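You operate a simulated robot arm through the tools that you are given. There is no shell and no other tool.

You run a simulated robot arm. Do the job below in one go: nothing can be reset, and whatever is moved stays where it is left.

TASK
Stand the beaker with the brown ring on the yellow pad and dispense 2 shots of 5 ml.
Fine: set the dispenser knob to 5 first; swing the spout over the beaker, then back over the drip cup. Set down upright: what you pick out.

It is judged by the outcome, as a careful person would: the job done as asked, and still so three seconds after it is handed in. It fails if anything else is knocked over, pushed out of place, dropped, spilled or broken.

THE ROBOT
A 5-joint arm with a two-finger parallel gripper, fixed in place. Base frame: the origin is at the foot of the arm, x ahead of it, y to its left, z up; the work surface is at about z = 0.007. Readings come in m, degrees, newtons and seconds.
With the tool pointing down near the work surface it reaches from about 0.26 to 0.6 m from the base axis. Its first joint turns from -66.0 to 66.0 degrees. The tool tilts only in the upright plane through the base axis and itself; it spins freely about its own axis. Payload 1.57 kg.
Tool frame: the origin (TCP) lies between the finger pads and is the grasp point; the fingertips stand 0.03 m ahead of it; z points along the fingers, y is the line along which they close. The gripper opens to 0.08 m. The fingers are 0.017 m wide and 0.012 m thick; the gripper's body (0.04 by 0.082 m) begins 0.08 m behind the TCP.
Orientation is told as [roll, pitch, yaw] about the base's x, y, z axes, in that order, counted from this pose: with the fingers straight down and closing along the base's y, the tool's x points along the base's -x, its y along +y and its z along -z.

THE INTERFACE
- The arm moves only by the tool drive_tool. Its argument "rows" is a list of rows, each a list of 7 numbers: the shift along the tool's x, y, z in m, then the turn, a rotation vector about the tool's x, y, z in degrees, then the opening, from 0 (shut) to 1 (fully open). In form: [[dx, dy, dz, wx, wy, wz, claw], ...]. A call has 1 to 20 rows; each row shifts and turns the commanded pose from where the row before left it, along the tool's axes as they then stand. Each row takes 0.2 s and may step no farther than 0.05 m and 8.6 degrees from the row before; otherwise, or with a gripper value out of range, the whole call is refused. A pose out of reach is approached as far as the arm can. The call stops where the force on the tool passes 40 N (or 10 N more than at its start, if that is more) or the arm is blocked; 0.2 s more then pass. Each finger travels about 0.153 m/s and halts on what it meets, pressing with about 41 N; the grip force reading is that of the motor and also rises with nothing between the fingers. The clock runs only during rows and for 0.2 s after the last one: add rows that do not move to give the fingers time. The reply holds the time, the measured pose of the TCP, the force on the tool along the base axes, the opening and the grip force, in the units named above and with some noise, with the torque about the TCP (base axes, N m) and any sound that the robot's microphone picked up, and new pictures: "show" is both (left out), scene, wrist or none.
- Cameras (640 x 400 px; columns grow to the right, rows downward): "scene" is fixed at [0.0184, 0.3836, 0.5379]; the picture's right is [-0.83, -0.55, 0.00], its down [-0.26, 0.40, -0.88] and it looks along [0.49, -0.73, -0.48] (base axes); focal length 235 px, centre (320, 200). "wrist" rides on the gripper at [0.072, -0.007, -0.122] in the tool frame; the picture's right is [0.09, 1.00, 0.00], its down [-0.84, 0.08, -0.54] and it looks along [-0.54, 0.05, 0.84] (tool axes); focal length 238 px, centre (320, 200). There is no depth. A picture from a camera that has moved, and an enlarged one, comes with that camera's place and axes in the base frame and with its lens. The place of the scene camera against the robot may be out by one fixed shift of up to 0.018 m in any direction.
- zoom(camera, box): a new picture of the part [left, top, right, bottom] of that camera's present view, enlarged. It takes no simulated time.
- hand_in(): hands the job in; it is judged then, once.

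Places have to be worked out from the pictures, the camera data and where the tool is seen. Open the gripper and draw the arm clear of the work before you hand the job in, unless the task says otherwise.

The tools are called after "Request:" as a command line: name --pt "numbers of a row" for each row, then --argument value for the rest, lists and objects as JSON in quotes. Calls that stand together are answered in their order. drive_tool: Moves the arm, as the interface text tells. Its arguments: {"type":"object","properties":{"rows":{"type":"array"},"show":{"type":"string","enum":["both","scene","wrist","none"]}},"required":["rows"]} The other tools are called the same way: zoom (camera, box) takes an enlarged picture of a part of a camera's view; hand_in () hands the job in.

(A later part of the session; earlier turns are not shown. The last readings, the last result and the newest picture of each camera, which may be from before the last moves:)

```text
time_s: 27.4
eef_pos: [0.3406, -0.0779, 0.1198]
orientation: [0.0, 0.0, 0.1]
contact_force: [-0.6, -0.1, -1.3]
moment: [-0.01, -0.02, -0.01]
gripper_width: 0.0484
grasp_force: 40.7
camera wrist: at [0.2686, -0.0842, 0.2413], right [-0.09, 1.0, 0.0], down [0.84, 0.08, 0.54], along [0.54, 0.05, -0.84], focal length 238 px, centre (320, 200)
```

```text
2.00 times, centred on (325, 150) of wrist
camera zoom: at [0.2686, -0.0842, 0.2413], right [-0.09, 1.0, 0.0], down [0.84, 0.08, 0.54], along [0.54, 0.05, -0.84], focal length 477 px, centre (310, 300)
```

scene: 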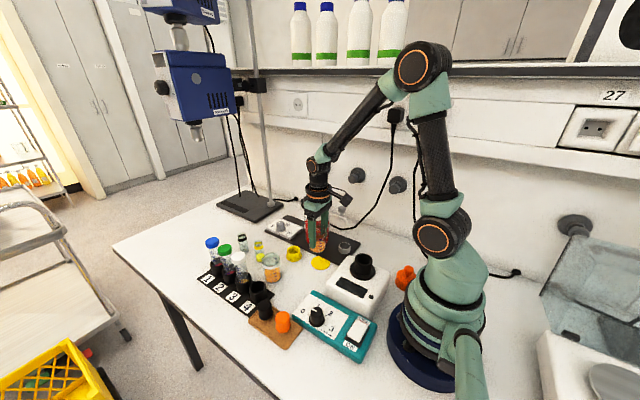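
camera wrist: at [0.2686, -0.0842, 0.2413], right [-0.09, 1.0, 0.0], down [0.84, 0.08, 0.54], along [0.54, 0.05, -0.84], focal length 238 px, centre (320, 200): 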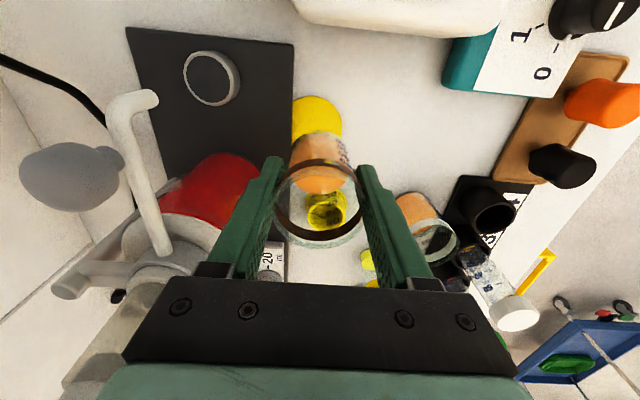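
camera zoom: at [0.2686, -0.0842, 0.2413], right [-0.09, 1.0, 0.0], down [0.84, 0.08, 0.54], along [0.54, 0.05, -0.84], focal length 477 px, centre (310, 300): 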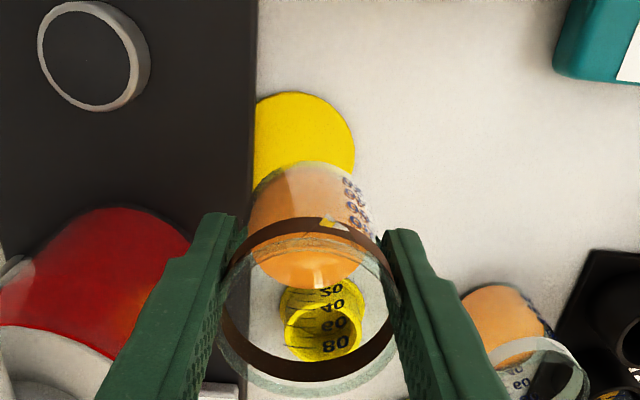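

The beaker rides level over the exposed pad. I lower it most of the way now, then finish in small steps while watching the force.

Request:
drive_tool --pt "0.0 -0.0006 0.008 0 0 0 0.54" --pt "0 0 0.012 0 0 0 0.54" --pt "0 0 0.012 0 0 0 0.54" --pt "0 0 0.012 0 0 0 0.54" --pt "0 0 0.01 0 0 0 0.54" --pt "0 0 0.004 0 0 0 0.54" --pt "0 0 0 0 0 0 0.54" --show "both"

Request:
zoom --camera "scene" --box '[280, 200, 380, 290]'

Request:
zoom --camera "wrist" --box '[220, 80, 430, 250]'

```text
time_s: 29.0
eef_pos: [0.3406, -0.0771, 0.0607]
orientation: [0.0, 0.0, 0.0]
contact_force: [0.0, -0.3, -0.5]
moment: [0.02, 0.0, -0.01]
gripper_width: 0.0485
grasp_force: 41.2
camera wrist: at [0.2682, -0.0855, 0.1832], right [-0.09, 1.0, 0.0], down [0.84, 0.08, 0.54], along [0.54, 0.05, -0.84], focal length 238 px, centre (320, 200)
```

scene: 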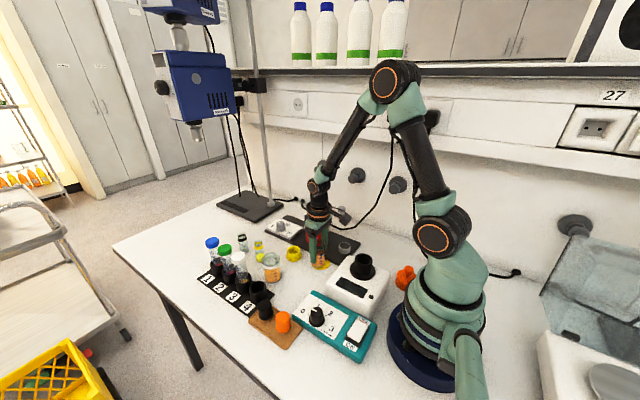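
wrist: 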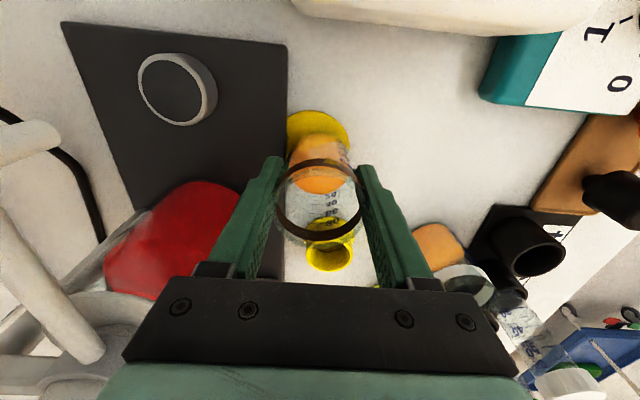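

```text
4.44 times, centred on (330, 245) of scene
camera zoom: at [0.0184, 0.3836, 0.5379], right [-0.83, -0.55, 0.0], down [-0.26, 0.4, -0.88], along [0.49, -0.73, -0.48], focal length 1043 px, centre (276, 0)
```

zoom: 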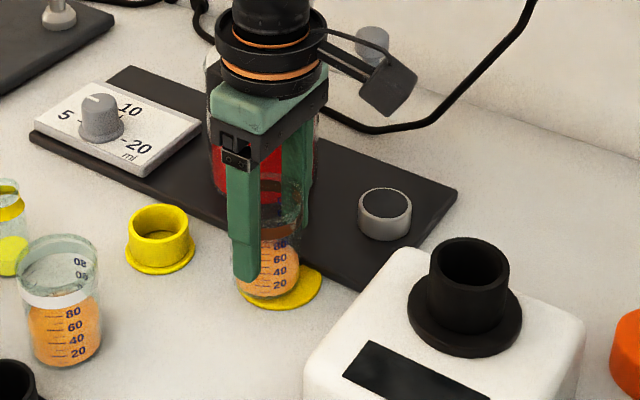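

```text
2.35 times, centred on (325, 165) of wrist
camera zoom: at [0.2682, -0.0855, 0.1832], right [-0.09, 1.0, 0.0], down [0.84, 0.08, 0.54], along [0.54, 0.05, -0.84], focal length 561 px, centre (308, 282)
```

zoom: 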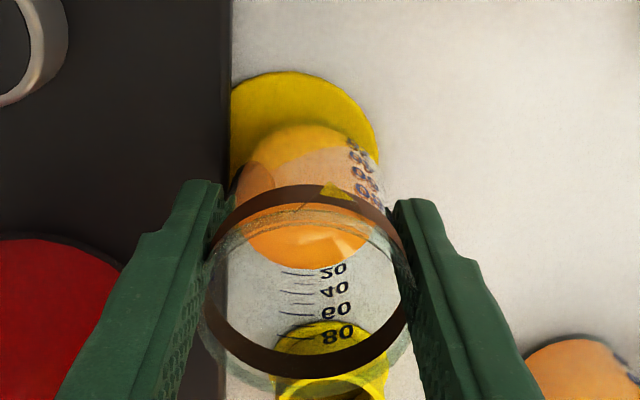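

Before the final millimetres I'll zoom in on the base of the beaker against the tray edge and the pad rim.

Request:
zoom --camera "wrist" --box '[275, 95, 375, 170]'

Request:
zoom --camera "scene" --box '[310, 240, 360, 280]'

```text
5.33 times, centred on (325, 132) of wrist
camera zoom: at [0.2682, -0.0855, 0.1832], right [-0.09, 1.0, 0.0], down [0.84, 0.08, 0.54], along [0.54, 0.05, -0.84], focal length 1271 px, centre (293, 560)
```

zoom: 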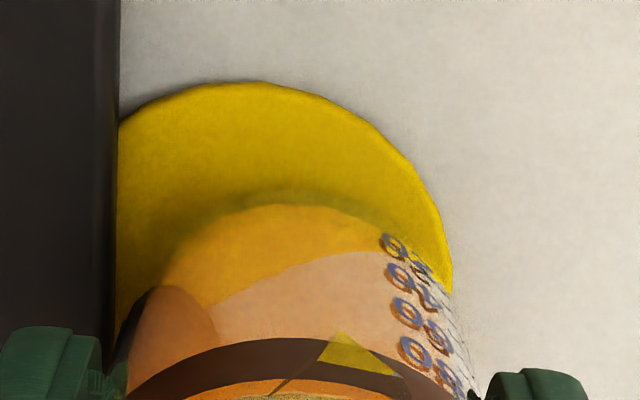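

```text
10.00 times, centred on (335, 260) of scene
camera zoom: at [0.0184, 0.3836, 0.5379], right [-0.83, -0.55, 0.0], down [-0.26, 0.4, -0.88], along [0.49, -0.73, -0.48], focal length 2346 px, centre (170, -400)
```

zoom: 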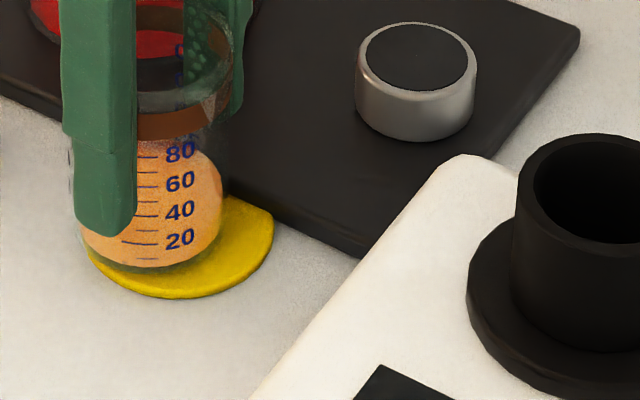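

The base is about 4 mm above the pad, clear of the tray, and nearly all of it is over the pad. I nudge 1 mm toward -y and lower in millimetre steps to feel the contact.

Request:
drive_tool --pt "0 -0.001 0.001 0 0 0 0.54" --pt "0 0 0.001 0 0 0 0.54" --pt "0 0 0.001 0 0 0 0.54" --pt "0 0 0 0 0 0 0.54" --show "none"

```text
time_s: 30.0
eef_pos: [0.3407, -0.0798, 0.0586]
orientation: [0.0, 0.0, 0.0]
contact_force: [1.1, 0.0, 0.8]
moment: [0.0, -0.05, 0.04]
gripper_width: 0.0485
grasp_force: 40.2
```

No contact yet, so I continue down in half-millimetre to millimetre steps.

Request:
drive_tool --pt "0 0 0.0008 0 0 0 0.54" --pt "0 0 0.0006 0 0 0 0.54" --pt "0 0 0 0 0 0 0.54" --show "none"

```text
time_s: 30.8
eef_pos: [0.3413, -0.0794, 0.0569]
orientation: [0.0, -0.1, 0.0]
contact_force: [-5.7, -1.2, 24.0]
moment: [-0.02, 0.12, 0.12]
gripper_width: 0.0485
grasp_force: 41.2
```

The beaker is touching the pad (24 N up). I back off most of that preload, then open the fingers gently and rise.

Request:
drive_tool --pt "0 0 -0.0007 0 0 0 0.54" --pt "0 0 0 0 0 0 0.54" --show "none"

```text
time_s: 31.4
eef_pos: [0.3413, -0.08, 0.0584]
orientation: [0.0, -0.1, 0.0]
contact_force: [1.5, 0.5, 1.9]
moment: [0.07, -0.18, 0.03]
gripper_width: 0.0484
grasp_force: 41.0
```

The residual load is about 2 N, so I open slowly and check that the beaker stands still.

Request:
drive_tool --pt "0 0 0 0 0 0 0.6" --pt "0 0 0 0 0 0 0.64" --pt "0 0 0 0 0 0 0.7" --pt "0 0 0 0 0 0 0.8" --pt "0 0 0 0 0 0 0.95" --pt "0 0 0 0 0 0 0.95" --show "both"

Request:
zoom --camera "scene" --box '[290, 200, 370, 280]'

Request:
zoom --camera "wrist" --box '[250, 80, 400, 250]'

```text
time_s: 32.8
eef_pos: [0.3416, -0.0802, 0.0583]
orientation: [0.0, -0.1, 0.0]
contact_force: [-1.0, -0.1, 0.1]
moment: [0.01, 0.03, -0.01]
gripper_width: 0.0763
grasp_force: 0.0
camera wrist: at [0.2682, -0.0866, 0.1797], right [-0.09, 1.0, 0.0], down [0.84, 0.08, 0.54], along [0.54, 0.05, -0.84], focal length 238 px, centre (320, 200)
```

scene: 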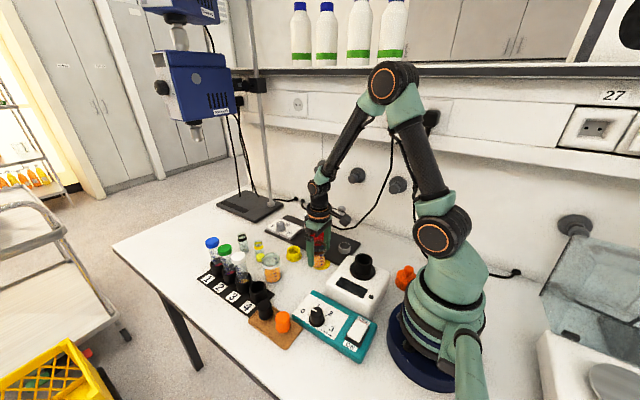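
wrist: 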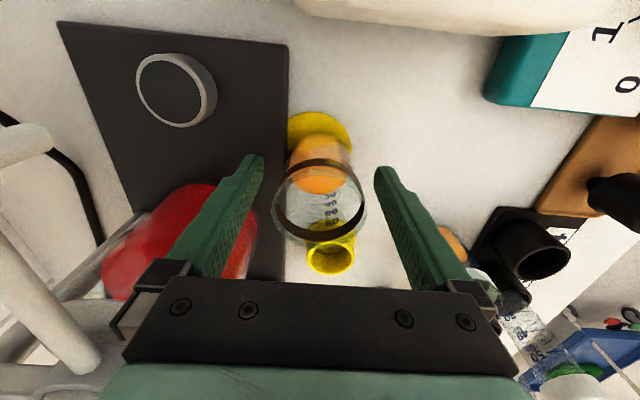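

```text
5.00 times, centred on (330, 240) of scene
camera zoom: at [0.0184, 0.3836, 0.5379], right [-0.83, -0.55, 0.0], down [-0.26, 0.4, -0.88], along [0.49, -0.73, -0.48], focal length 1173 px, centre (270, 0)
```

zoom: 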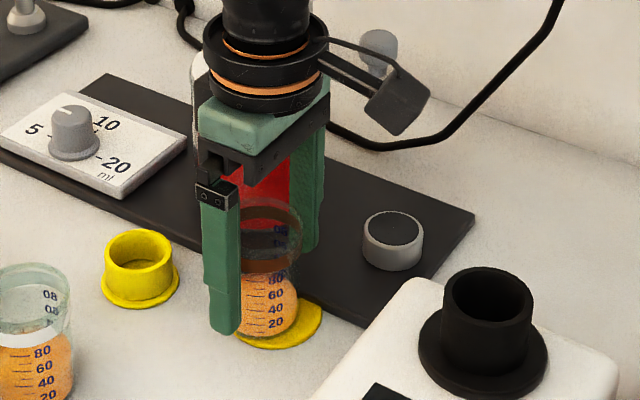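

```text
2.35 times, centred on (325, 165) of wrist
camera zoom: at [0.2682, -0.0866, 0.1797], right [-0.09, 1.0, 0.0], down [0.84, 0.08, 0.54], along [0.54, 0.05, -0.84], focal length 561 px, centre (308, 282)
```

zoom: 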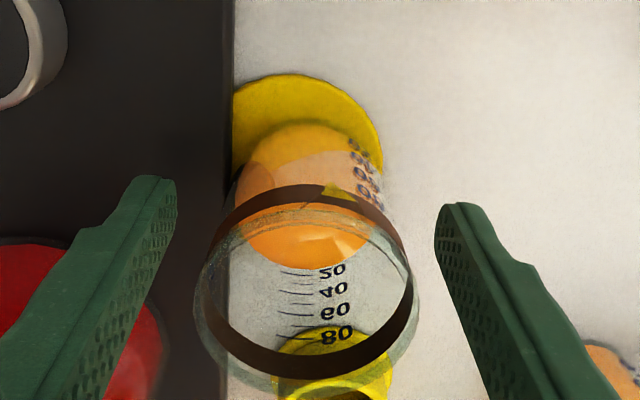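

The beaker stands upright on the pad, not touching the tray. I rise straight up and look at the spout and its handle from above.

Request:
drive_tool --pt "0 0 -0.03 0 0 0 0.95" --pt "0 0 -0.045 0 0 0 0.95" --pt "0 0 -0.045 0 0 0 0.95" --pt "0 0 -0.045 0 0 0 0.95" --pt "0 0 -0.045 0 0 0 0.95" --pt "0 0 -0.03 0 0 0 0.95" --pt "0.02 -0.03 0 0 0 0 0.95" --pt "0.02 -0.03 0 0 0 0 0.95" --pt "0 0 0 0 0 0 0.95" --show "both"

Request:
zoom --camera "scene" --box '[280, 170, 380, 280]'

Request:
zoom --camera "wrist" --box '[220, 0, 430, 200]'

```text
time_s: 34.8
eef_pos: [0.3008, -0.139, 0.2991]
orientation: [-0.1, 0.0, 0.0]
contact_force: [0.4, -0.6, -0.5]
moment: [0.0, -0.01, -0.04]
gripper_width: 0.0759
grasp_force: 0.0
camera wrist: at [0.2283, -0.1458, 0.4209], right [-0.09, 1.0, 0.0], down [0.84, 0.08, 0.54], along [0.54, 0.05, -0.84], focal length 238 px, centre (320, 200)
```

scene: 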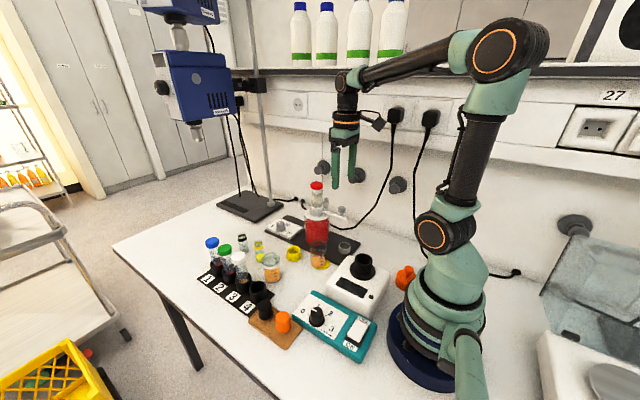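
wrist: 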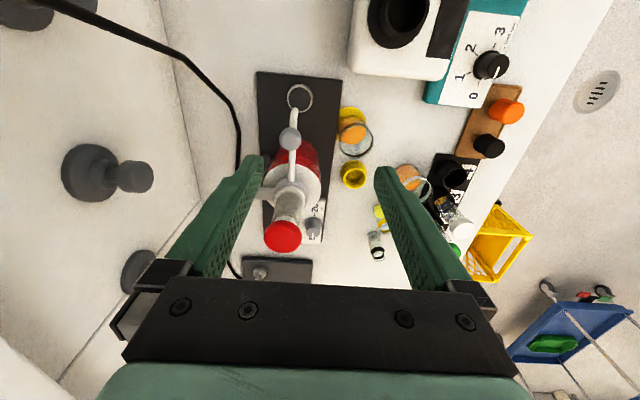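

```text
3.64 times, centred on (330, 225) of scene
camera zoom: at [0.0184, 0.3835, 0.5379], right [-0.83, -0.55, 0.0], down [-0.26, 0.4, -0.88], along [0.49, -0.73, -0.48], focal length 853 px, centre (284, 109)
```

zoom: 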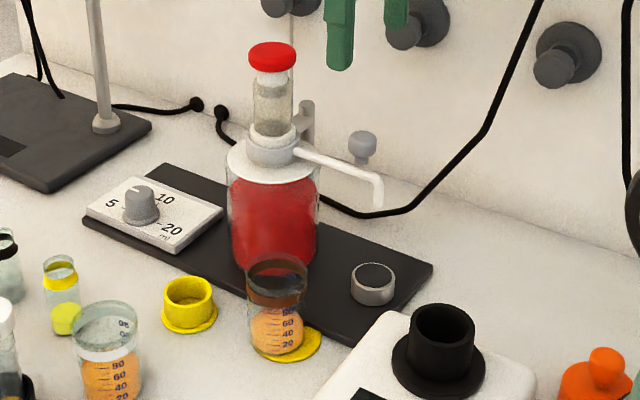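

```text
2.00 times, centred on (325, 100) of wrist
camera zoom: at [0.2283, -0.1458, 0.4209], right [-0.09, 1.0, 0.0], down [0.84, 0.08, 0.54], along [0.54, 0.05, -0.84], focal length 477 px, centre (310, 400)
```

zoom: 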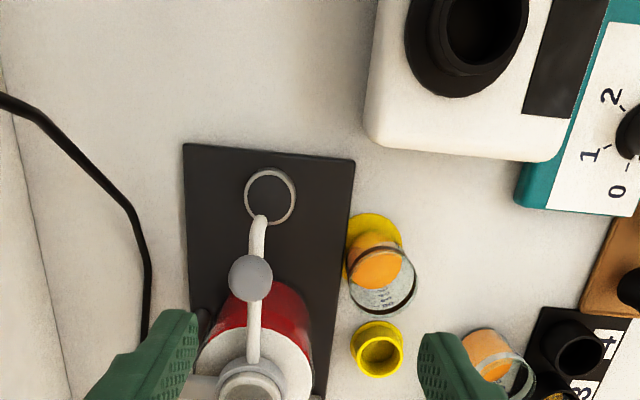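

I'll get finer views of the handle, the spout and the beaker.

Request:
zoom --camera "wrist" --box '[250, 80, 390, 180]'

Request:
zoom --camera "scene" --box '[300, 175, 370, 235]'

Request:
zoom --camera "wrist" --box '[240, 150, 340, 260]'

```text
4.00 times, centred on (320, 130) of wrist
camera zoom: at [0.2283, -0.1458, 0.4209], right [-0.09, 1.0, 0.0], down [0.84, 0.08, 0.54], along [0.54, 0.05, -0.84], focal length 953 px, centre (320, 480)
```

zoom: 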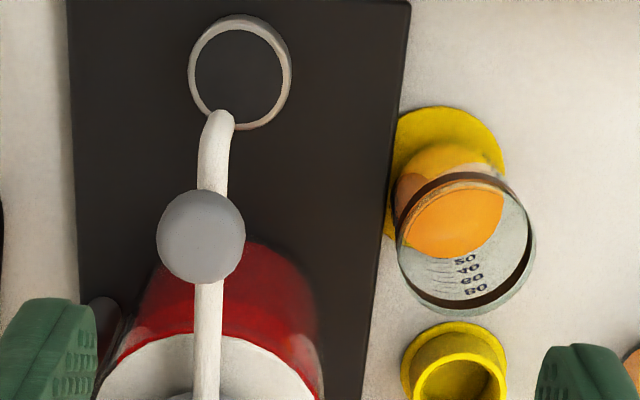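

```text
6.67 times, centred on (335, 205) of scene
camera zoom: at [0.0184, 0.3835, 0.5379], right [-0.83, -0.55, 0.0], down [-0.26, 0.4, -0.88], along [0.49, -0.73, -0.48], focal length 1564 px, centre (220, 167)
```

zoom: 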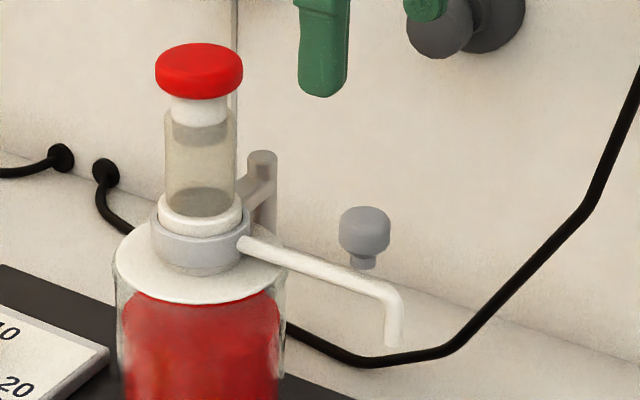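

```text
3.64 times, centred on (290, 205) of wrist
camera zoom: at [0.2283, -0.1458, 0.4209], right [-0.09, 1.0, 0.0], down [0.84, 0.08, 0.54], along [0.54, 0.05, -0.84], focal length 867 px, centre (429, 182)
```

zoom: 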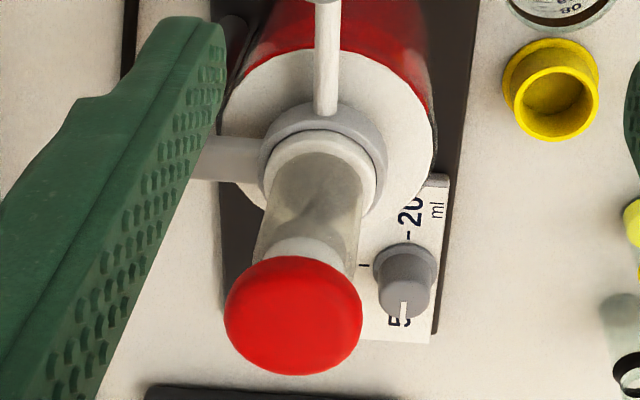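

Handle head: about 0.024 m across, at about (0.316, -0.171), top at z of about 0.165–0.175. Pump axis: about (0.406, -0.1715). I'll move over the handle, fingers open across y, and stop just above it to verify.

Request:
drive_tool --pt "-0.0152 -0.032 0 0 0 0 0.95" --pt "0 0 0.04 0 0 0 0.95" --pt "0 0 0.04 0 0 0 0.95" --pt "0 0 0 0 0 0 0.95" --show "both"

Request:
zoom --camera "wrist" --box '[240, 80, 400, 220]'

Request:
zoom --camera "scene" --box '[290, 150, 380, 235]'

```text
time_s: 35.8
eef_pos: [0.3154, -0.1695, 0.218]
orientation: [0.0, -0.1, 0.0]
contact_force: [-0.1, 1.7, 0.7]
moment: [-0.01, 0.02, 0.02]
gripper_width: 0.076
grasp_force: 0.1
camera wrist: at [0.243, -0.1766, 0.3393], right [-0.09, 1.0, 0.0], down [0.84, 0.08, 0.54], along [0.54, 0.05, -0.84], focal length 238 px, centre (320, 200)
```

scene: 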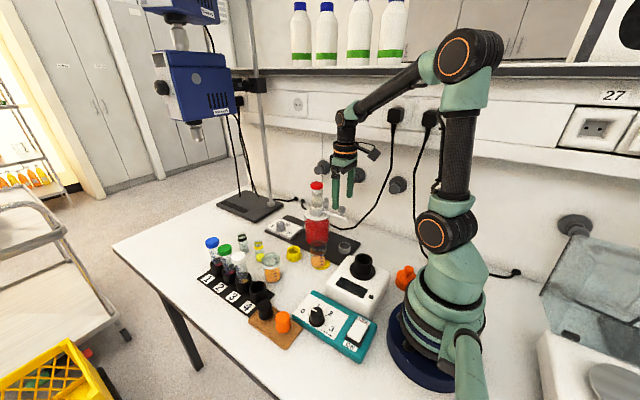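
wrist: 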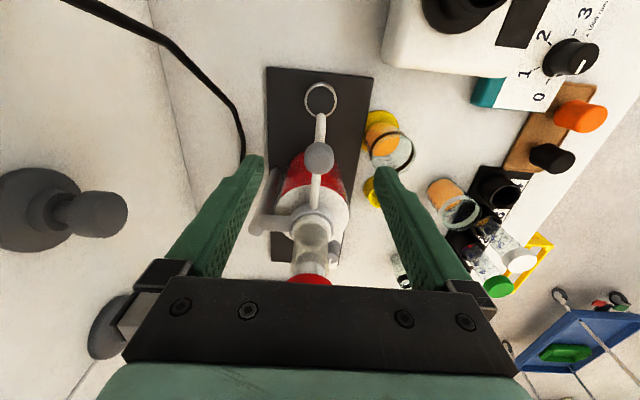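

```text
2.86 times, centred on (320, 150) of wrist
camera zoom: at [0.243, -0.1766, 0.3393], right [-0.09, 1.0, 0.0], down [0.84, 0.08, 0.54], along [0.54, 0.05, -0.84], focal length 681 px, centre (320, 343)
```

zoom: 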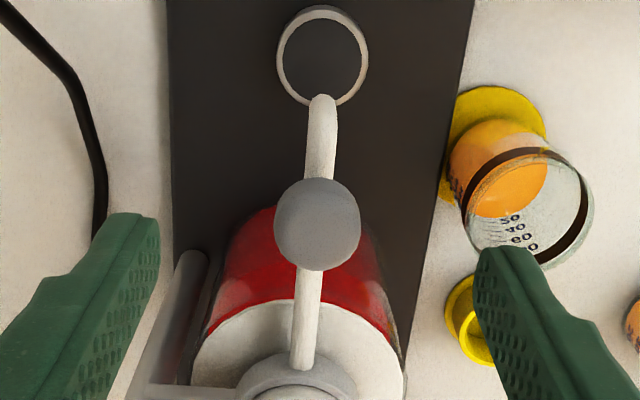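

```text
4.71 times, centred on (335, 192) of scene
camera zoom: at [0.0184, 0.3835, 0.5379], right [-0.83, -0.55, 0.0], down [-0.26, 0.4, -0.88], along [0.49, -0.73, -0.48], focal length 1104 px, centre (249, 235)
```

zoom: 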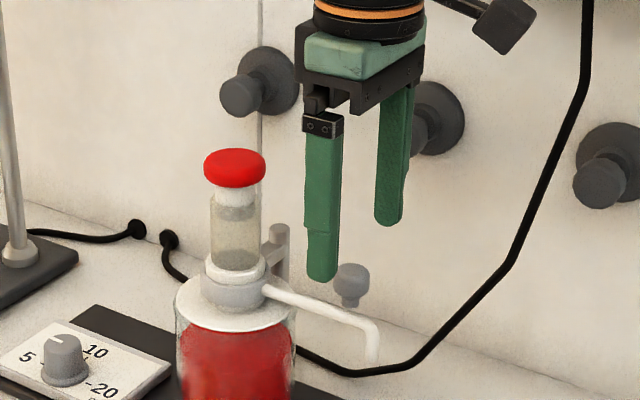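

The handle is centred between the fingers. I descend 4.2 cm so the fingers flank its head, then close to a loose straddle of about 0.030 m.

Request:
drive_tool --pt "-0.0006 -0.0008 0.014 0 0 0 0.95" --pt "0 0 0.014 0 0 0 0.95" --pt "0 0 0.014 0 0 0 0.95" --pt "0 0 0 0 0 0 0.7" --pt "0 0 0 0 0 0 0.5" --pt "0 0 0 0 0 0 0.38" --pt "0 0 0 0 0 0 0.38" --show "both"

Request:
zoom --camera "wrist" --box '[240, 80, 400, 220]'

Request:
zoom --camera "scene" --box '[290, 160, 380, 235]'

```text
time_s: 37.4
eef_pos: [0.3165, -0.1719, 0.1758]
orientation: [0.1, 0.0, 0.0]
contact_force: [-0.3, -0.2, -0.7]
moment: [0.0, -0.01, 0.0]
gripper_width: 0.0306
grasp_force: 0.0
camera wrist: at [0.2436, -0.1786, 0.2979], right [-0.09, 1.0, 0.0], down [0.84, 0.08, 0.54], along [0.54, 0.05, -0.84], focal length 238 px, centre (320, 200)
```

scene: 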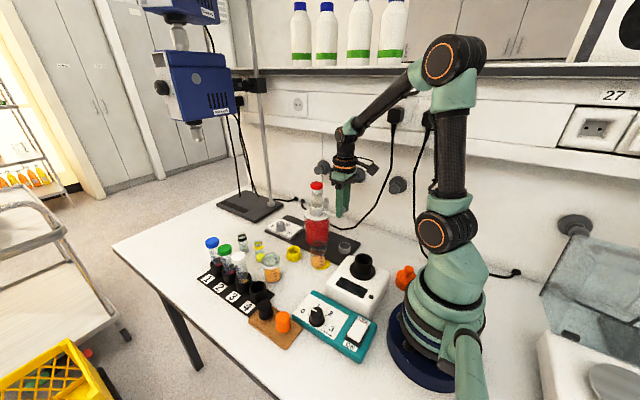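
wrist: 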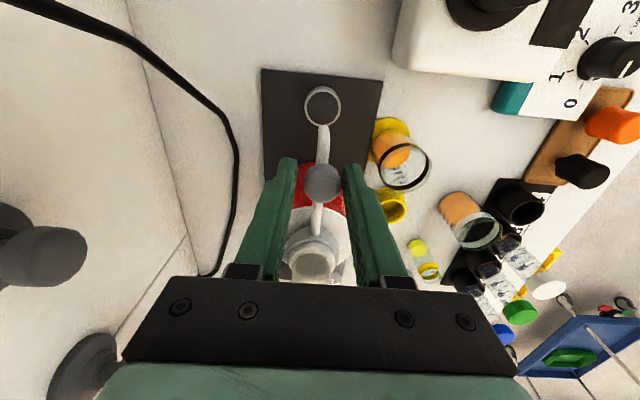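

```text
2.86 times, centred on (320, 150) of wrist
camera zoom: at [0.2436, -0.1786, 0.2979], right [-0.09, 1.0, 0.0], down [0.84, 0.08, 0.54], along [0.54, 0.05, -0.84], focal length 681 px, centre (320, 343)
```

zoom: 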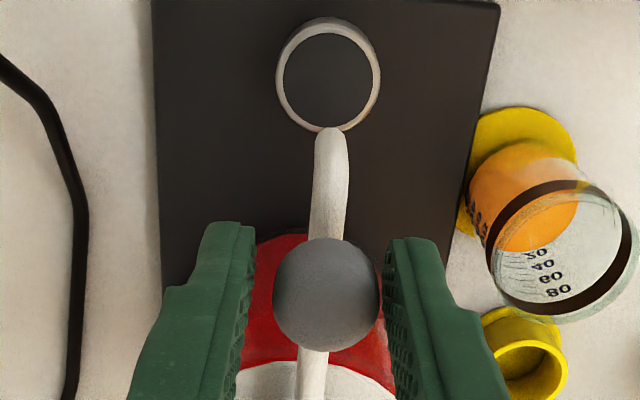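

```text
5.33 times, centred on (335, 198) of scene
camera zoom: at [0.0184, 0.3836, 0.5379], right [-0.83, -0.55, 0.0], down [-0.26, 0.4, -0.88], along [0.49, -0.73, -0.48], focal length 1251 px, centre (240, 213)
```

zoom: 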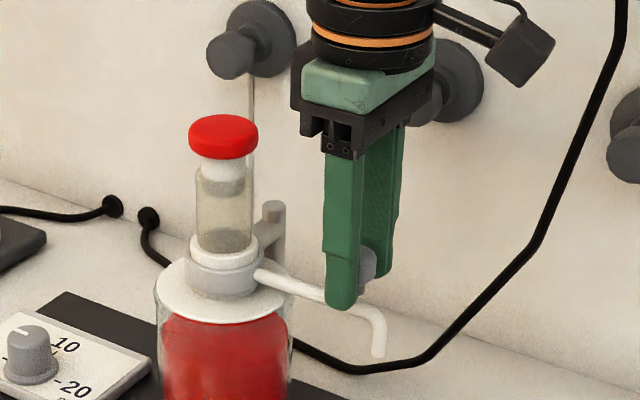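

The handle head sits between the fingers with slack. I start swinging the spout toward the beaker along its arc (15° first) and check that it follows freely.

Request:
drive_tool --pt "-0.0003 0.0078 0 0 0 5 0.38" --pt "-0.0003 0.0078 0 0 0 5 0.38" --pt "-0.0003 0.0078 0 0 0 5 0.38" --pt "0 0 0 0 0 0 0.38" --show "both"

Request:
zoom --camera "wrist" --box '[240, 80, 400, 220]'

```text
time_s: 38.4
eef_pos: [0.32, -0.1474, 0.1752]
orientation: [0.0, 0.0, -15.1]
contact_force: [-0.4, 0.0, -0.4]
moment: [0.0, 0.05, -0.02]
gripper_width: 0.0305
grasp_force: 0.6
camera wrist: at [0.2482, -0.1361, 0.2977], right [0.17, 0.99, 0.0], down [0.83, -0.14, 0.54], along [0.53, -0.09, -0.84], focal length 238 px, centre (320, 200)
```

scene: 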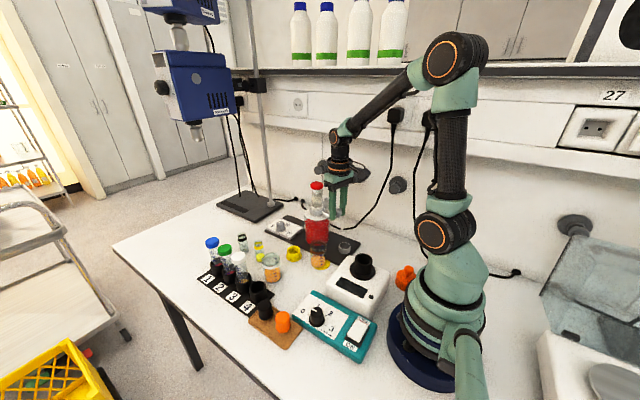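
wrist: 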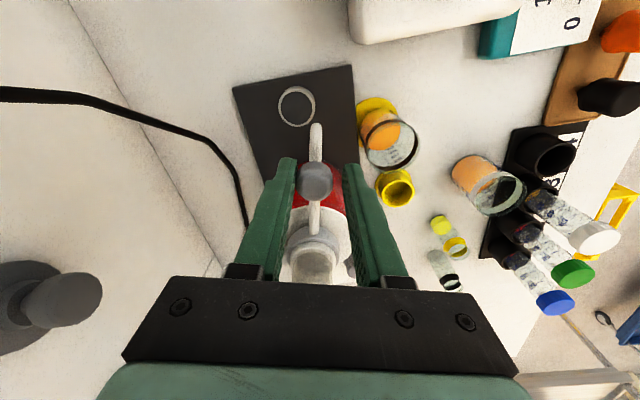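

```text
2.86 times, centred on (320, 150) of wrist
camera zoom: at [0.2482, -0.1361, 0.2977], right [0.17, 0.99, 0.0], down [0.83, -0.14, 0.54], along [0.53, -0.09, -0.84], focal length 681 px, centre (320, 343)
```

zoom: 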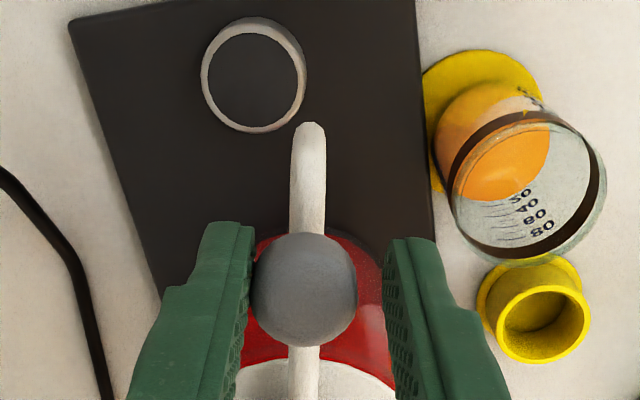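

The spout follows with almost no force. I continue along the arc for roughly 41° more, to bring the outlet over the beaker.

Request:
drive_tool --pt "-0.0004 0.0082 0 0 0 5.2 0.38" --pt "-0.0004 0.0082 0 0 0 5.2 0.38" --pt "-0.0004 0.0082 0 0 0 5.2 0.38" --pt "-0.0004 0.0082 0 0 0 5.2 0.38" --pt "-0.0004 0.0082 0 0 0 5.2 0.38" --pt "-0.0004 0.0082 0 0 0 5.2 0.38" --pt "-0.0004 0.0082 0 0 0 5.2 0.38" --pt "-0.0004 0.0082 0 0 0 5.2 0.38" --pt "0 0 0 0 0 0 0.38" --show "both"

Request:
zoom --camera "wrist" --box '[240, 80, 400, 220]'

Request:
zoom --camera "scene" --box '[280, 170, 380, 280]'

```text
time_s: 40.4
eef_pos: [0.3589, -0.096, 0.1763]
orientation: [0.0, 0.0, -56.8]
contact_force: [-0.9, 0.0, 0.6]
moment: [-0.01, 0.04, -0.01]
gripper_width: 0.031
grasp_force: 0.5
camera wrist: at [0.3122, -0.0399, 0.2981], right [0.78, 0.62, 0.0], down [0.52, -0.66, 0.54], along [0.34, -0.42, -0.84], focal length 238 px, centre (320, 200)
```

scene: 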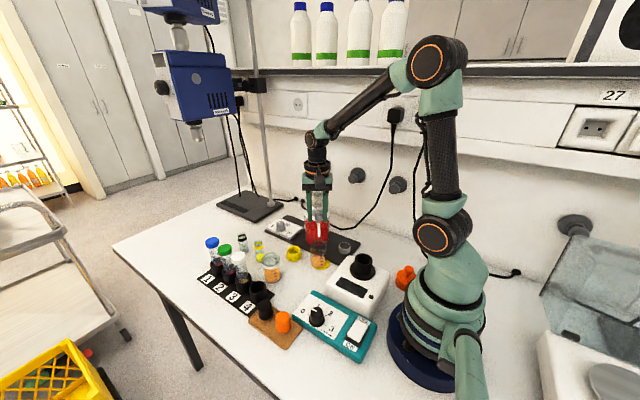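
wrist: 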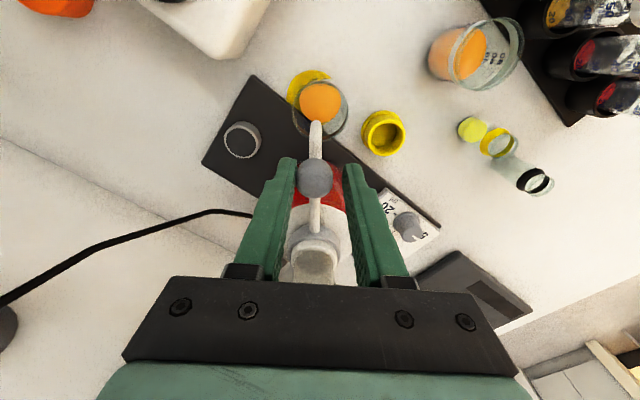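

```text
2.86 times, centred on (320, 150) of wrist
camera zoom: at [0.3122, -0.0399, 0.2981], right [0.78, 0.62, 0.0], down [0.52, -0.66, 0.54], along [0.34, -0.42, -0.84], focal length 681 px, centre (320, 343)
```

zoom: 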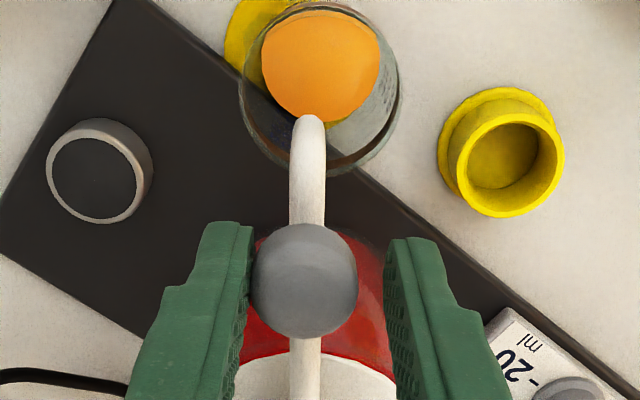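

```text
3.64 times, centred on (330, 225) of scene
camera zoom: at [0.0184, 0.3836, 0.5379], right [-0.83, -0.55, 0.0], down [-0.26, 0.4, -0.88], along [0.49, -0.73, -0.48], focal length 853 px, centre (284, 109)
```

zoom: 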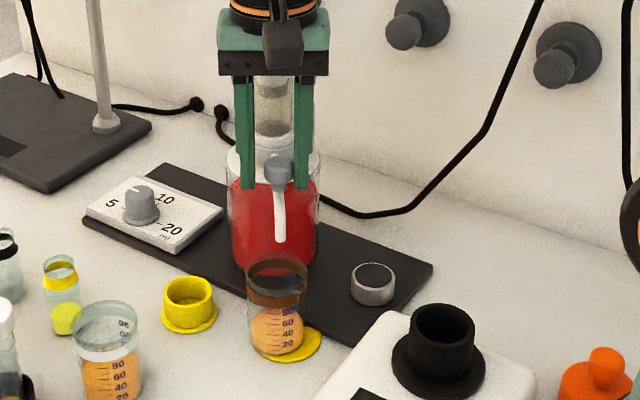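

By triangulation the spout outlet is at about (0.342, -0.081), over the middle of the beaker. I open, rise clear, move over the pump cap, and close the fingers so the closed tips can press it.

Request:
drive_tool --pt "0 0 0 0 0 0 0.6" --pt "0 0 0 0 0 0 0.8" --pt "0 0 -0.02 0 0 0 0.8" --pt "0 0 -0.04 0 0 0 0.8" --pt "0 0 -0.045 0 0 0 0.8" --pt "0 0 -0.02 0 0 0 0.8" --pt "0 0 0 0 0 0 0.5" --pt "-0.03 -0.001 0 0 0 0 0.2" --pt "-0.03 -0.001 0 0 0 0 0" --pt "-0.029 0 0 0 0 0 0" --pt "0 0 0 0 0 0 0" --show "both"

Request:
zoom --camera "wrist" --box '[220, 0, 420, 200]'

Request:
zoom --camera "scene" --box '[270, 150, 380, 280]'

```text
time_s: 42.8
eef_pos: [0.4046, -0.1723, 0.3026]
orientation: [0.0, -0.1, -56.7]
contact_force: [0.6, -0.4, 0.0]
moment: [0.0, 0.02, 0.01]
gripper_width: 0.0
grasp_force: 21.5
camera wrist: at [0.3592, -0.1164, 0.4243], right [0.78, 0.62, 0.0], down [0.53, -0.66, 0.54], along [0.34, -0.42, -0.84], focal length 238 px, centre (320, 200)
```

scene: 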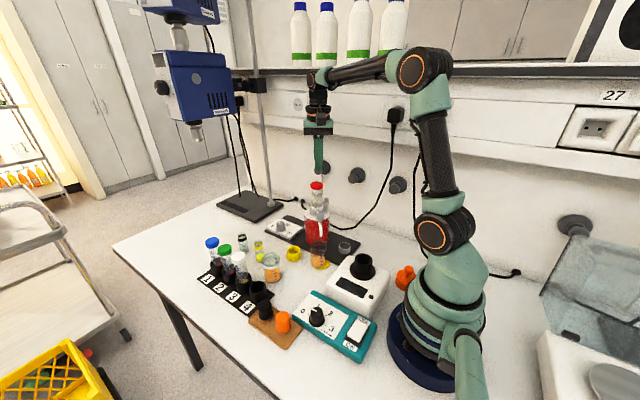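
wrist: 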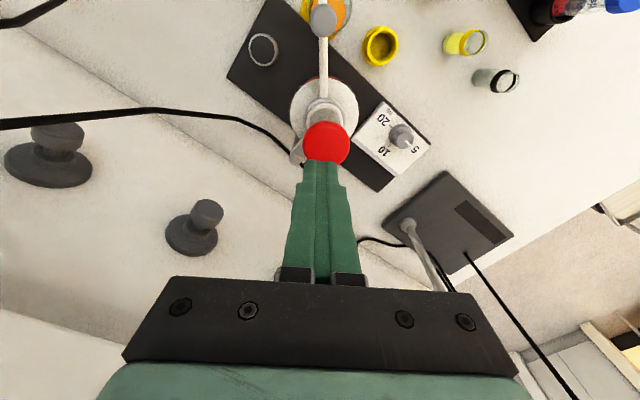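

```text
2.00 times, centred on (320, 100) of wrist
camera zoom: at [0.3592, -0.1164, 0.4243], right [0.78, 0.62, 0.0], down [0.53, -0.66, 0.54], along [0.34, -0.42, -0.84], focal length 477 px, centre (320, 400)
```

zoom: 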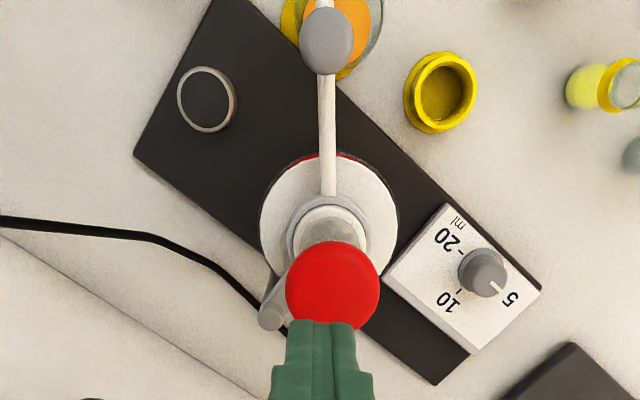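

```text
3.08 times, centred on (325, 215) of scene
camera zoom: at [0.0184, 0.3835, 0.5379], right [-0.83, -0.55, 0.0], down [-0.26, 0.4, -0.88], along [0.49, -0.73, -0.48], focal length 722 px, centre (305, 154)
```

zoom: 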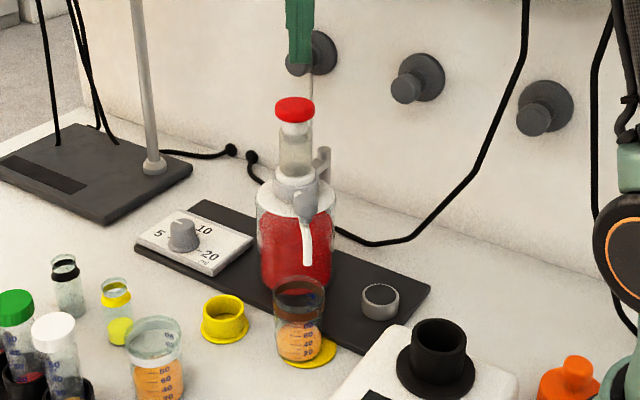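

The cap lies about 4 mm toward tool +y of the fingertips, so I'll correct for that. First I check that the spout stayed over the beaker after release.

Request:
zoom --camera "scene" --box '[295, 195, 345, 275]'

Request:
zoom --camera "wrist" --box '[280, 0, 380, 70]'

```text
5.00 times, centred on (320, 235) of scene
camera zoom: at [0.0184, 0.3835, 0.5379], right [-0.83, -0.55, 0.0], down [-0.26, 0.4, -0.88], along [0.49, -0.73, -0.48], focal length 1173 px, centre (320, 25)
```

zoom: 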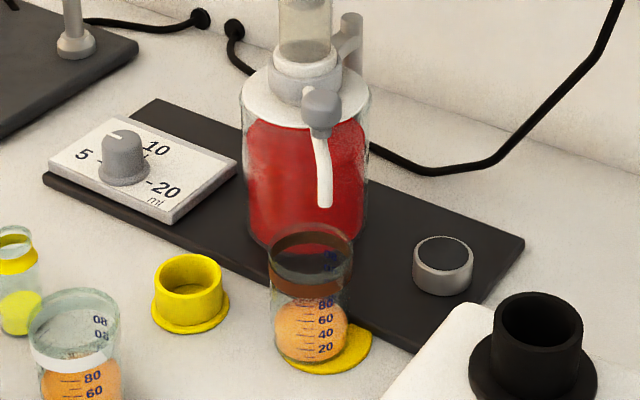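

```text
5.71 times, centred on (330, 35) of wrist
camera zoom: at [0.3592, -0.1164, 0.4243], right [0.78, 0.62, 0.0], down [0.53, -0.66, 0.54], along [0.34, -0.42, -0.84], focal length 1362 px, centre (263, 1143)
```

zoom: 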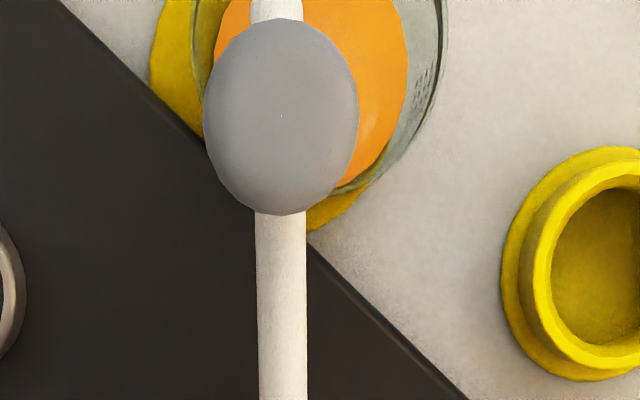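

After release the spout appears to have slipped back about 5 mm. It is still inside the beaker's mouth but off-centre. I'll align over the cap, wait a second, and see whether the spout is drifting or static.

Request:
drive_tool --pt "0.0014 0.0038 0 0 0 0 0" --pt "0 0 0 0 0 0 0" --pt "0 0 0 0 0 0 0" --pt "0 0 0 0 0 0 0" --pt "0 0 0 0 0 0 0" --show "none"

Request:
zoom --camera "scene" --box '[295, 195, 345, 275]'

Request:
zoom --camera "wrist" --box '[240, 0, 400, 200]'

```text
time_s: 44.0
eef_pos: [0.4059, -0.1695, 0.3014]
orientation: [-0.1, 0.1, -56.7]
contact_force: [0.1, 0.1, 0.2]
moment: [-0.02, 0.03, -0.01]
gripper_width: 0.0
grasp_force: 21.7
```

```text
5.00 times, centred on (320, 235) of scene
camera zoom: at [0.0184, 0.3836, 0.5379], right [-0.83, -0.55, 0.0], down [-0.26, 0.4, -0.88], along [0.49, -0.73, -0.48], focal length 1173 px, centre (320, 25)
```

zoom: 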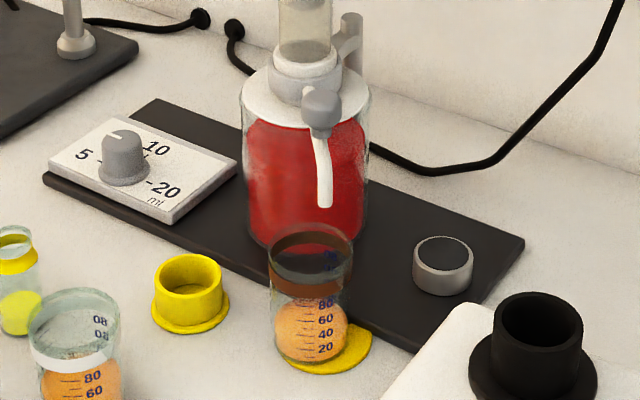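

```text
2.00 times, centred on (320, 100) of wrist
camera zoom: at [0.3612, -0.1129, 0.4238], right [0.78, 0.62, 0.0], down [0.52, -0.66, 0.54], along [0.34, -0.42, -0.84], focal length 477 px, centre (320, 400)
```

zoom: 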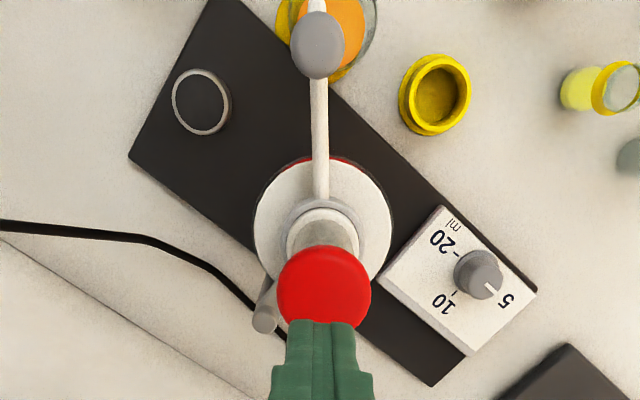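

The spout is static, and it lines up with the pad's centre direction. Its outlet is under 1 cm from the beaker's axis, well inside the roughly 22 mm inner radius. The closed fingertips are now over the cap centre, so I descend toward the cap top (about z 0.23).

Request:
drive_tool --pt "0 0 0.01 0 0 0 0" --pt "0 0 0.01 0 0 0 0" --pt "0 0 0.01 0 0 0 0" --pt "0 0 0.004 0 0 0 0" --pt "0 0 0 0 0 0 0" --show "both"

Request:
zoom --camera "scene" --box '[285, 140, 355, 260]'

Request:
zoom --camera "wrist" --box '[240, 60, 400, 220]'

```text
time_s: 45.2
eef_pos: [0.4073, -0.1689, 0.2667]
orientation: [0.1, 0.0, -56.6]
contact_force: [0.2, 0.7, 0.0]
moment: [0.0, -0.03, 0.0]
gripper_width: 0.0
grasp_force: 21.3
camera wrist: at [0.3616, -0.1126, 0.3889], right [0.78, 0.62, 0.0], down [0.52, -0.66, 0.54], along [0.34, -0.42, -0.84], focal length 238 px, centre (320, 200)
```

scene: 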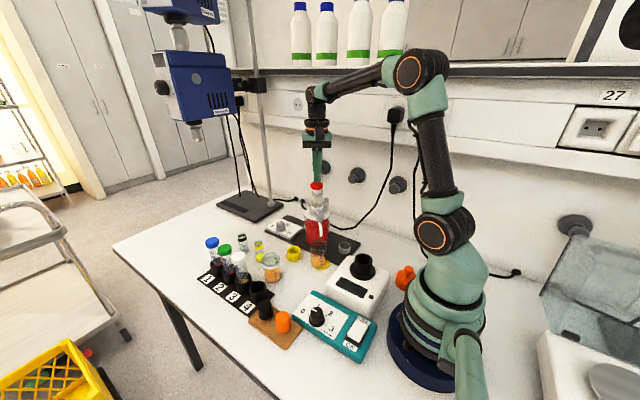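
wrist: 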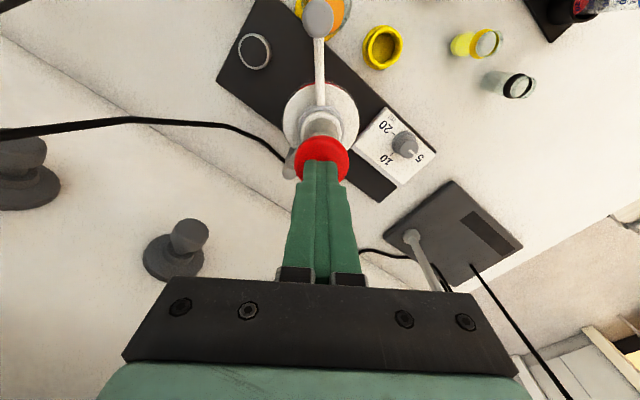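

```text
3.33 times, centred on (320, 200) of scene
camera zoom: at [0.0184, 0.3836, 0.5379], right [-0.83, -0.55, 0.0], down [-0.26, 0.4, -0.88], along [0.49, -0.73, -0.48], focal length 782 px, centre (320, 200)
```

zoom: 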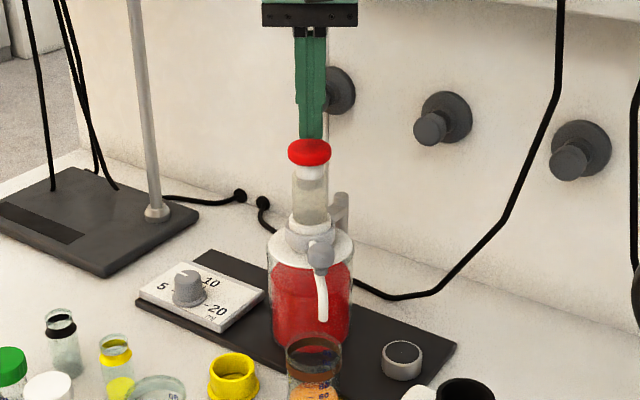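

```text
2.50 times, centred on (320, 140) of wrist
camera zoom: at [0.3616, -0.1126, 0.3889], right [0.78, 0.62, 0.0], down [0.52, -0.66, 0.54], along [0.34, -0.42, -0.84], focal length 596 px, centre (320, 350)
```

zoom: 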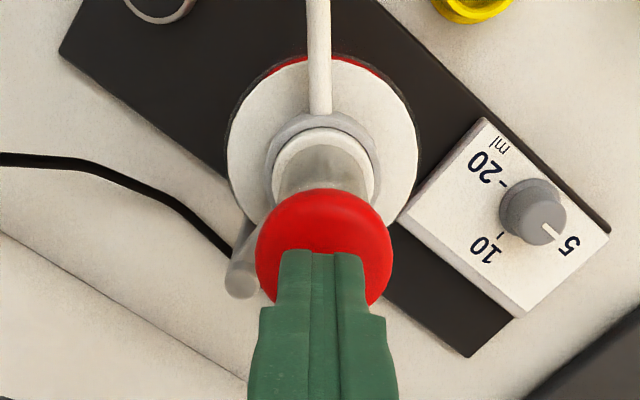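

The tips are just above the cap, slightly inboard of its centre. I shift 3 mm outward and come down in 2 mm steps to find contact.

Request:
drive_tool --pt "0.003 0 0 0 0 0 0" --pt "0 0 0.002 0 0 0 0" --pt "0 0 0.002 0 0 0 0" --pt "0 0 0.002 0 0 0 0" --pt "0 0 0 0 0 0 0" --show "none"

Request:
zoom --camera "scene" --box '[295, 160, 340, 220]'

```text
time_s: 46.4
eef_pos: [0.4049, -0.1654, 0.2614]
orientation: [0.0, 0.1, -56.6]
contact_force: [-0.2, -0.1, 0.0]
moment: [-0.01, -0.02, 0.03]
gripper_width: 0.0
grasp_force: 21.5
```

```text
6.67 times, centred on (318, 190) of scene
camera zoom: at [0.0184, 0.3836, 0.5379], right [-0.83, -0.55, 0.0], down [-0.26, 0.4, -0.88], along [0.49, -0.73, -0.48], focal length 1564 px, centre (337, 267)
```

zoom: 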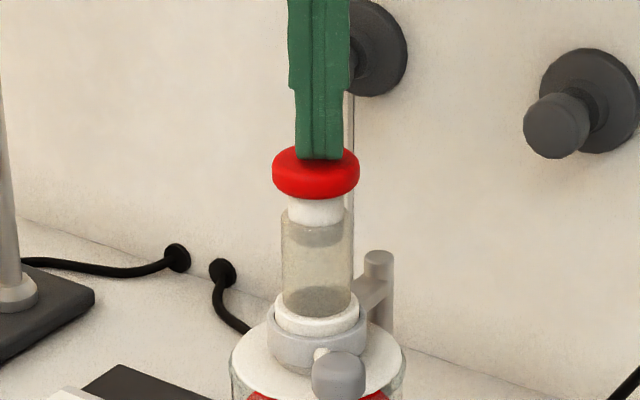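

No contact yet at fingertip z of about 0.231. I continue down in small steps, watching the force.

Request:
drive_tool --pt "0 0 0.0015 0 0 0 0" --pt "0 0 0.0015 0 0 0 0" --pt "0 0 0.0015 0 0 0 0" --pt "0 0 0 0 0 0 0" --show "none"

Request:
zoom --camera "scene" --box '[295, 160, 340, 220]'

```text
time_s: 47.4
eef_pos: [0.4055, -0.1658, 0.2564]
orientation: [-0.1, 0.0, -56.6]
contact_force: [0.4, -1.2, 1.1]
moment: [0.01, 0.0, -0.01]
gripper_width: 0.0001
grasp_force: 21.6
```

```text
6.67 times, centred on (318, 190) of scene
camera zoom: at [0.0184, 0.3836, 0.5379], right [-0.83, -0.55, 0.0], down [-0.26, 0.4, -0.88], along [0.49, -0.73, -0.48], focal length 1564 px, centre (337, 267)
```

zoom: 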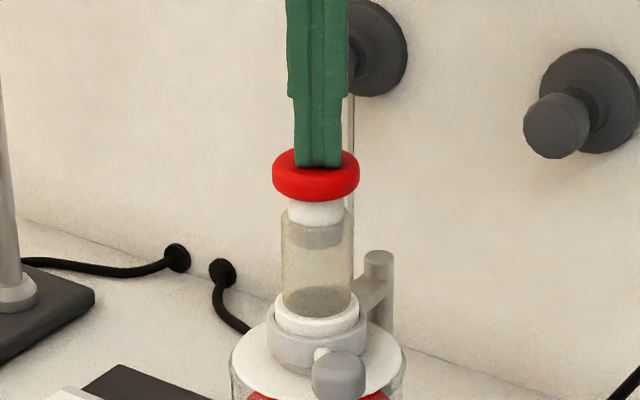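

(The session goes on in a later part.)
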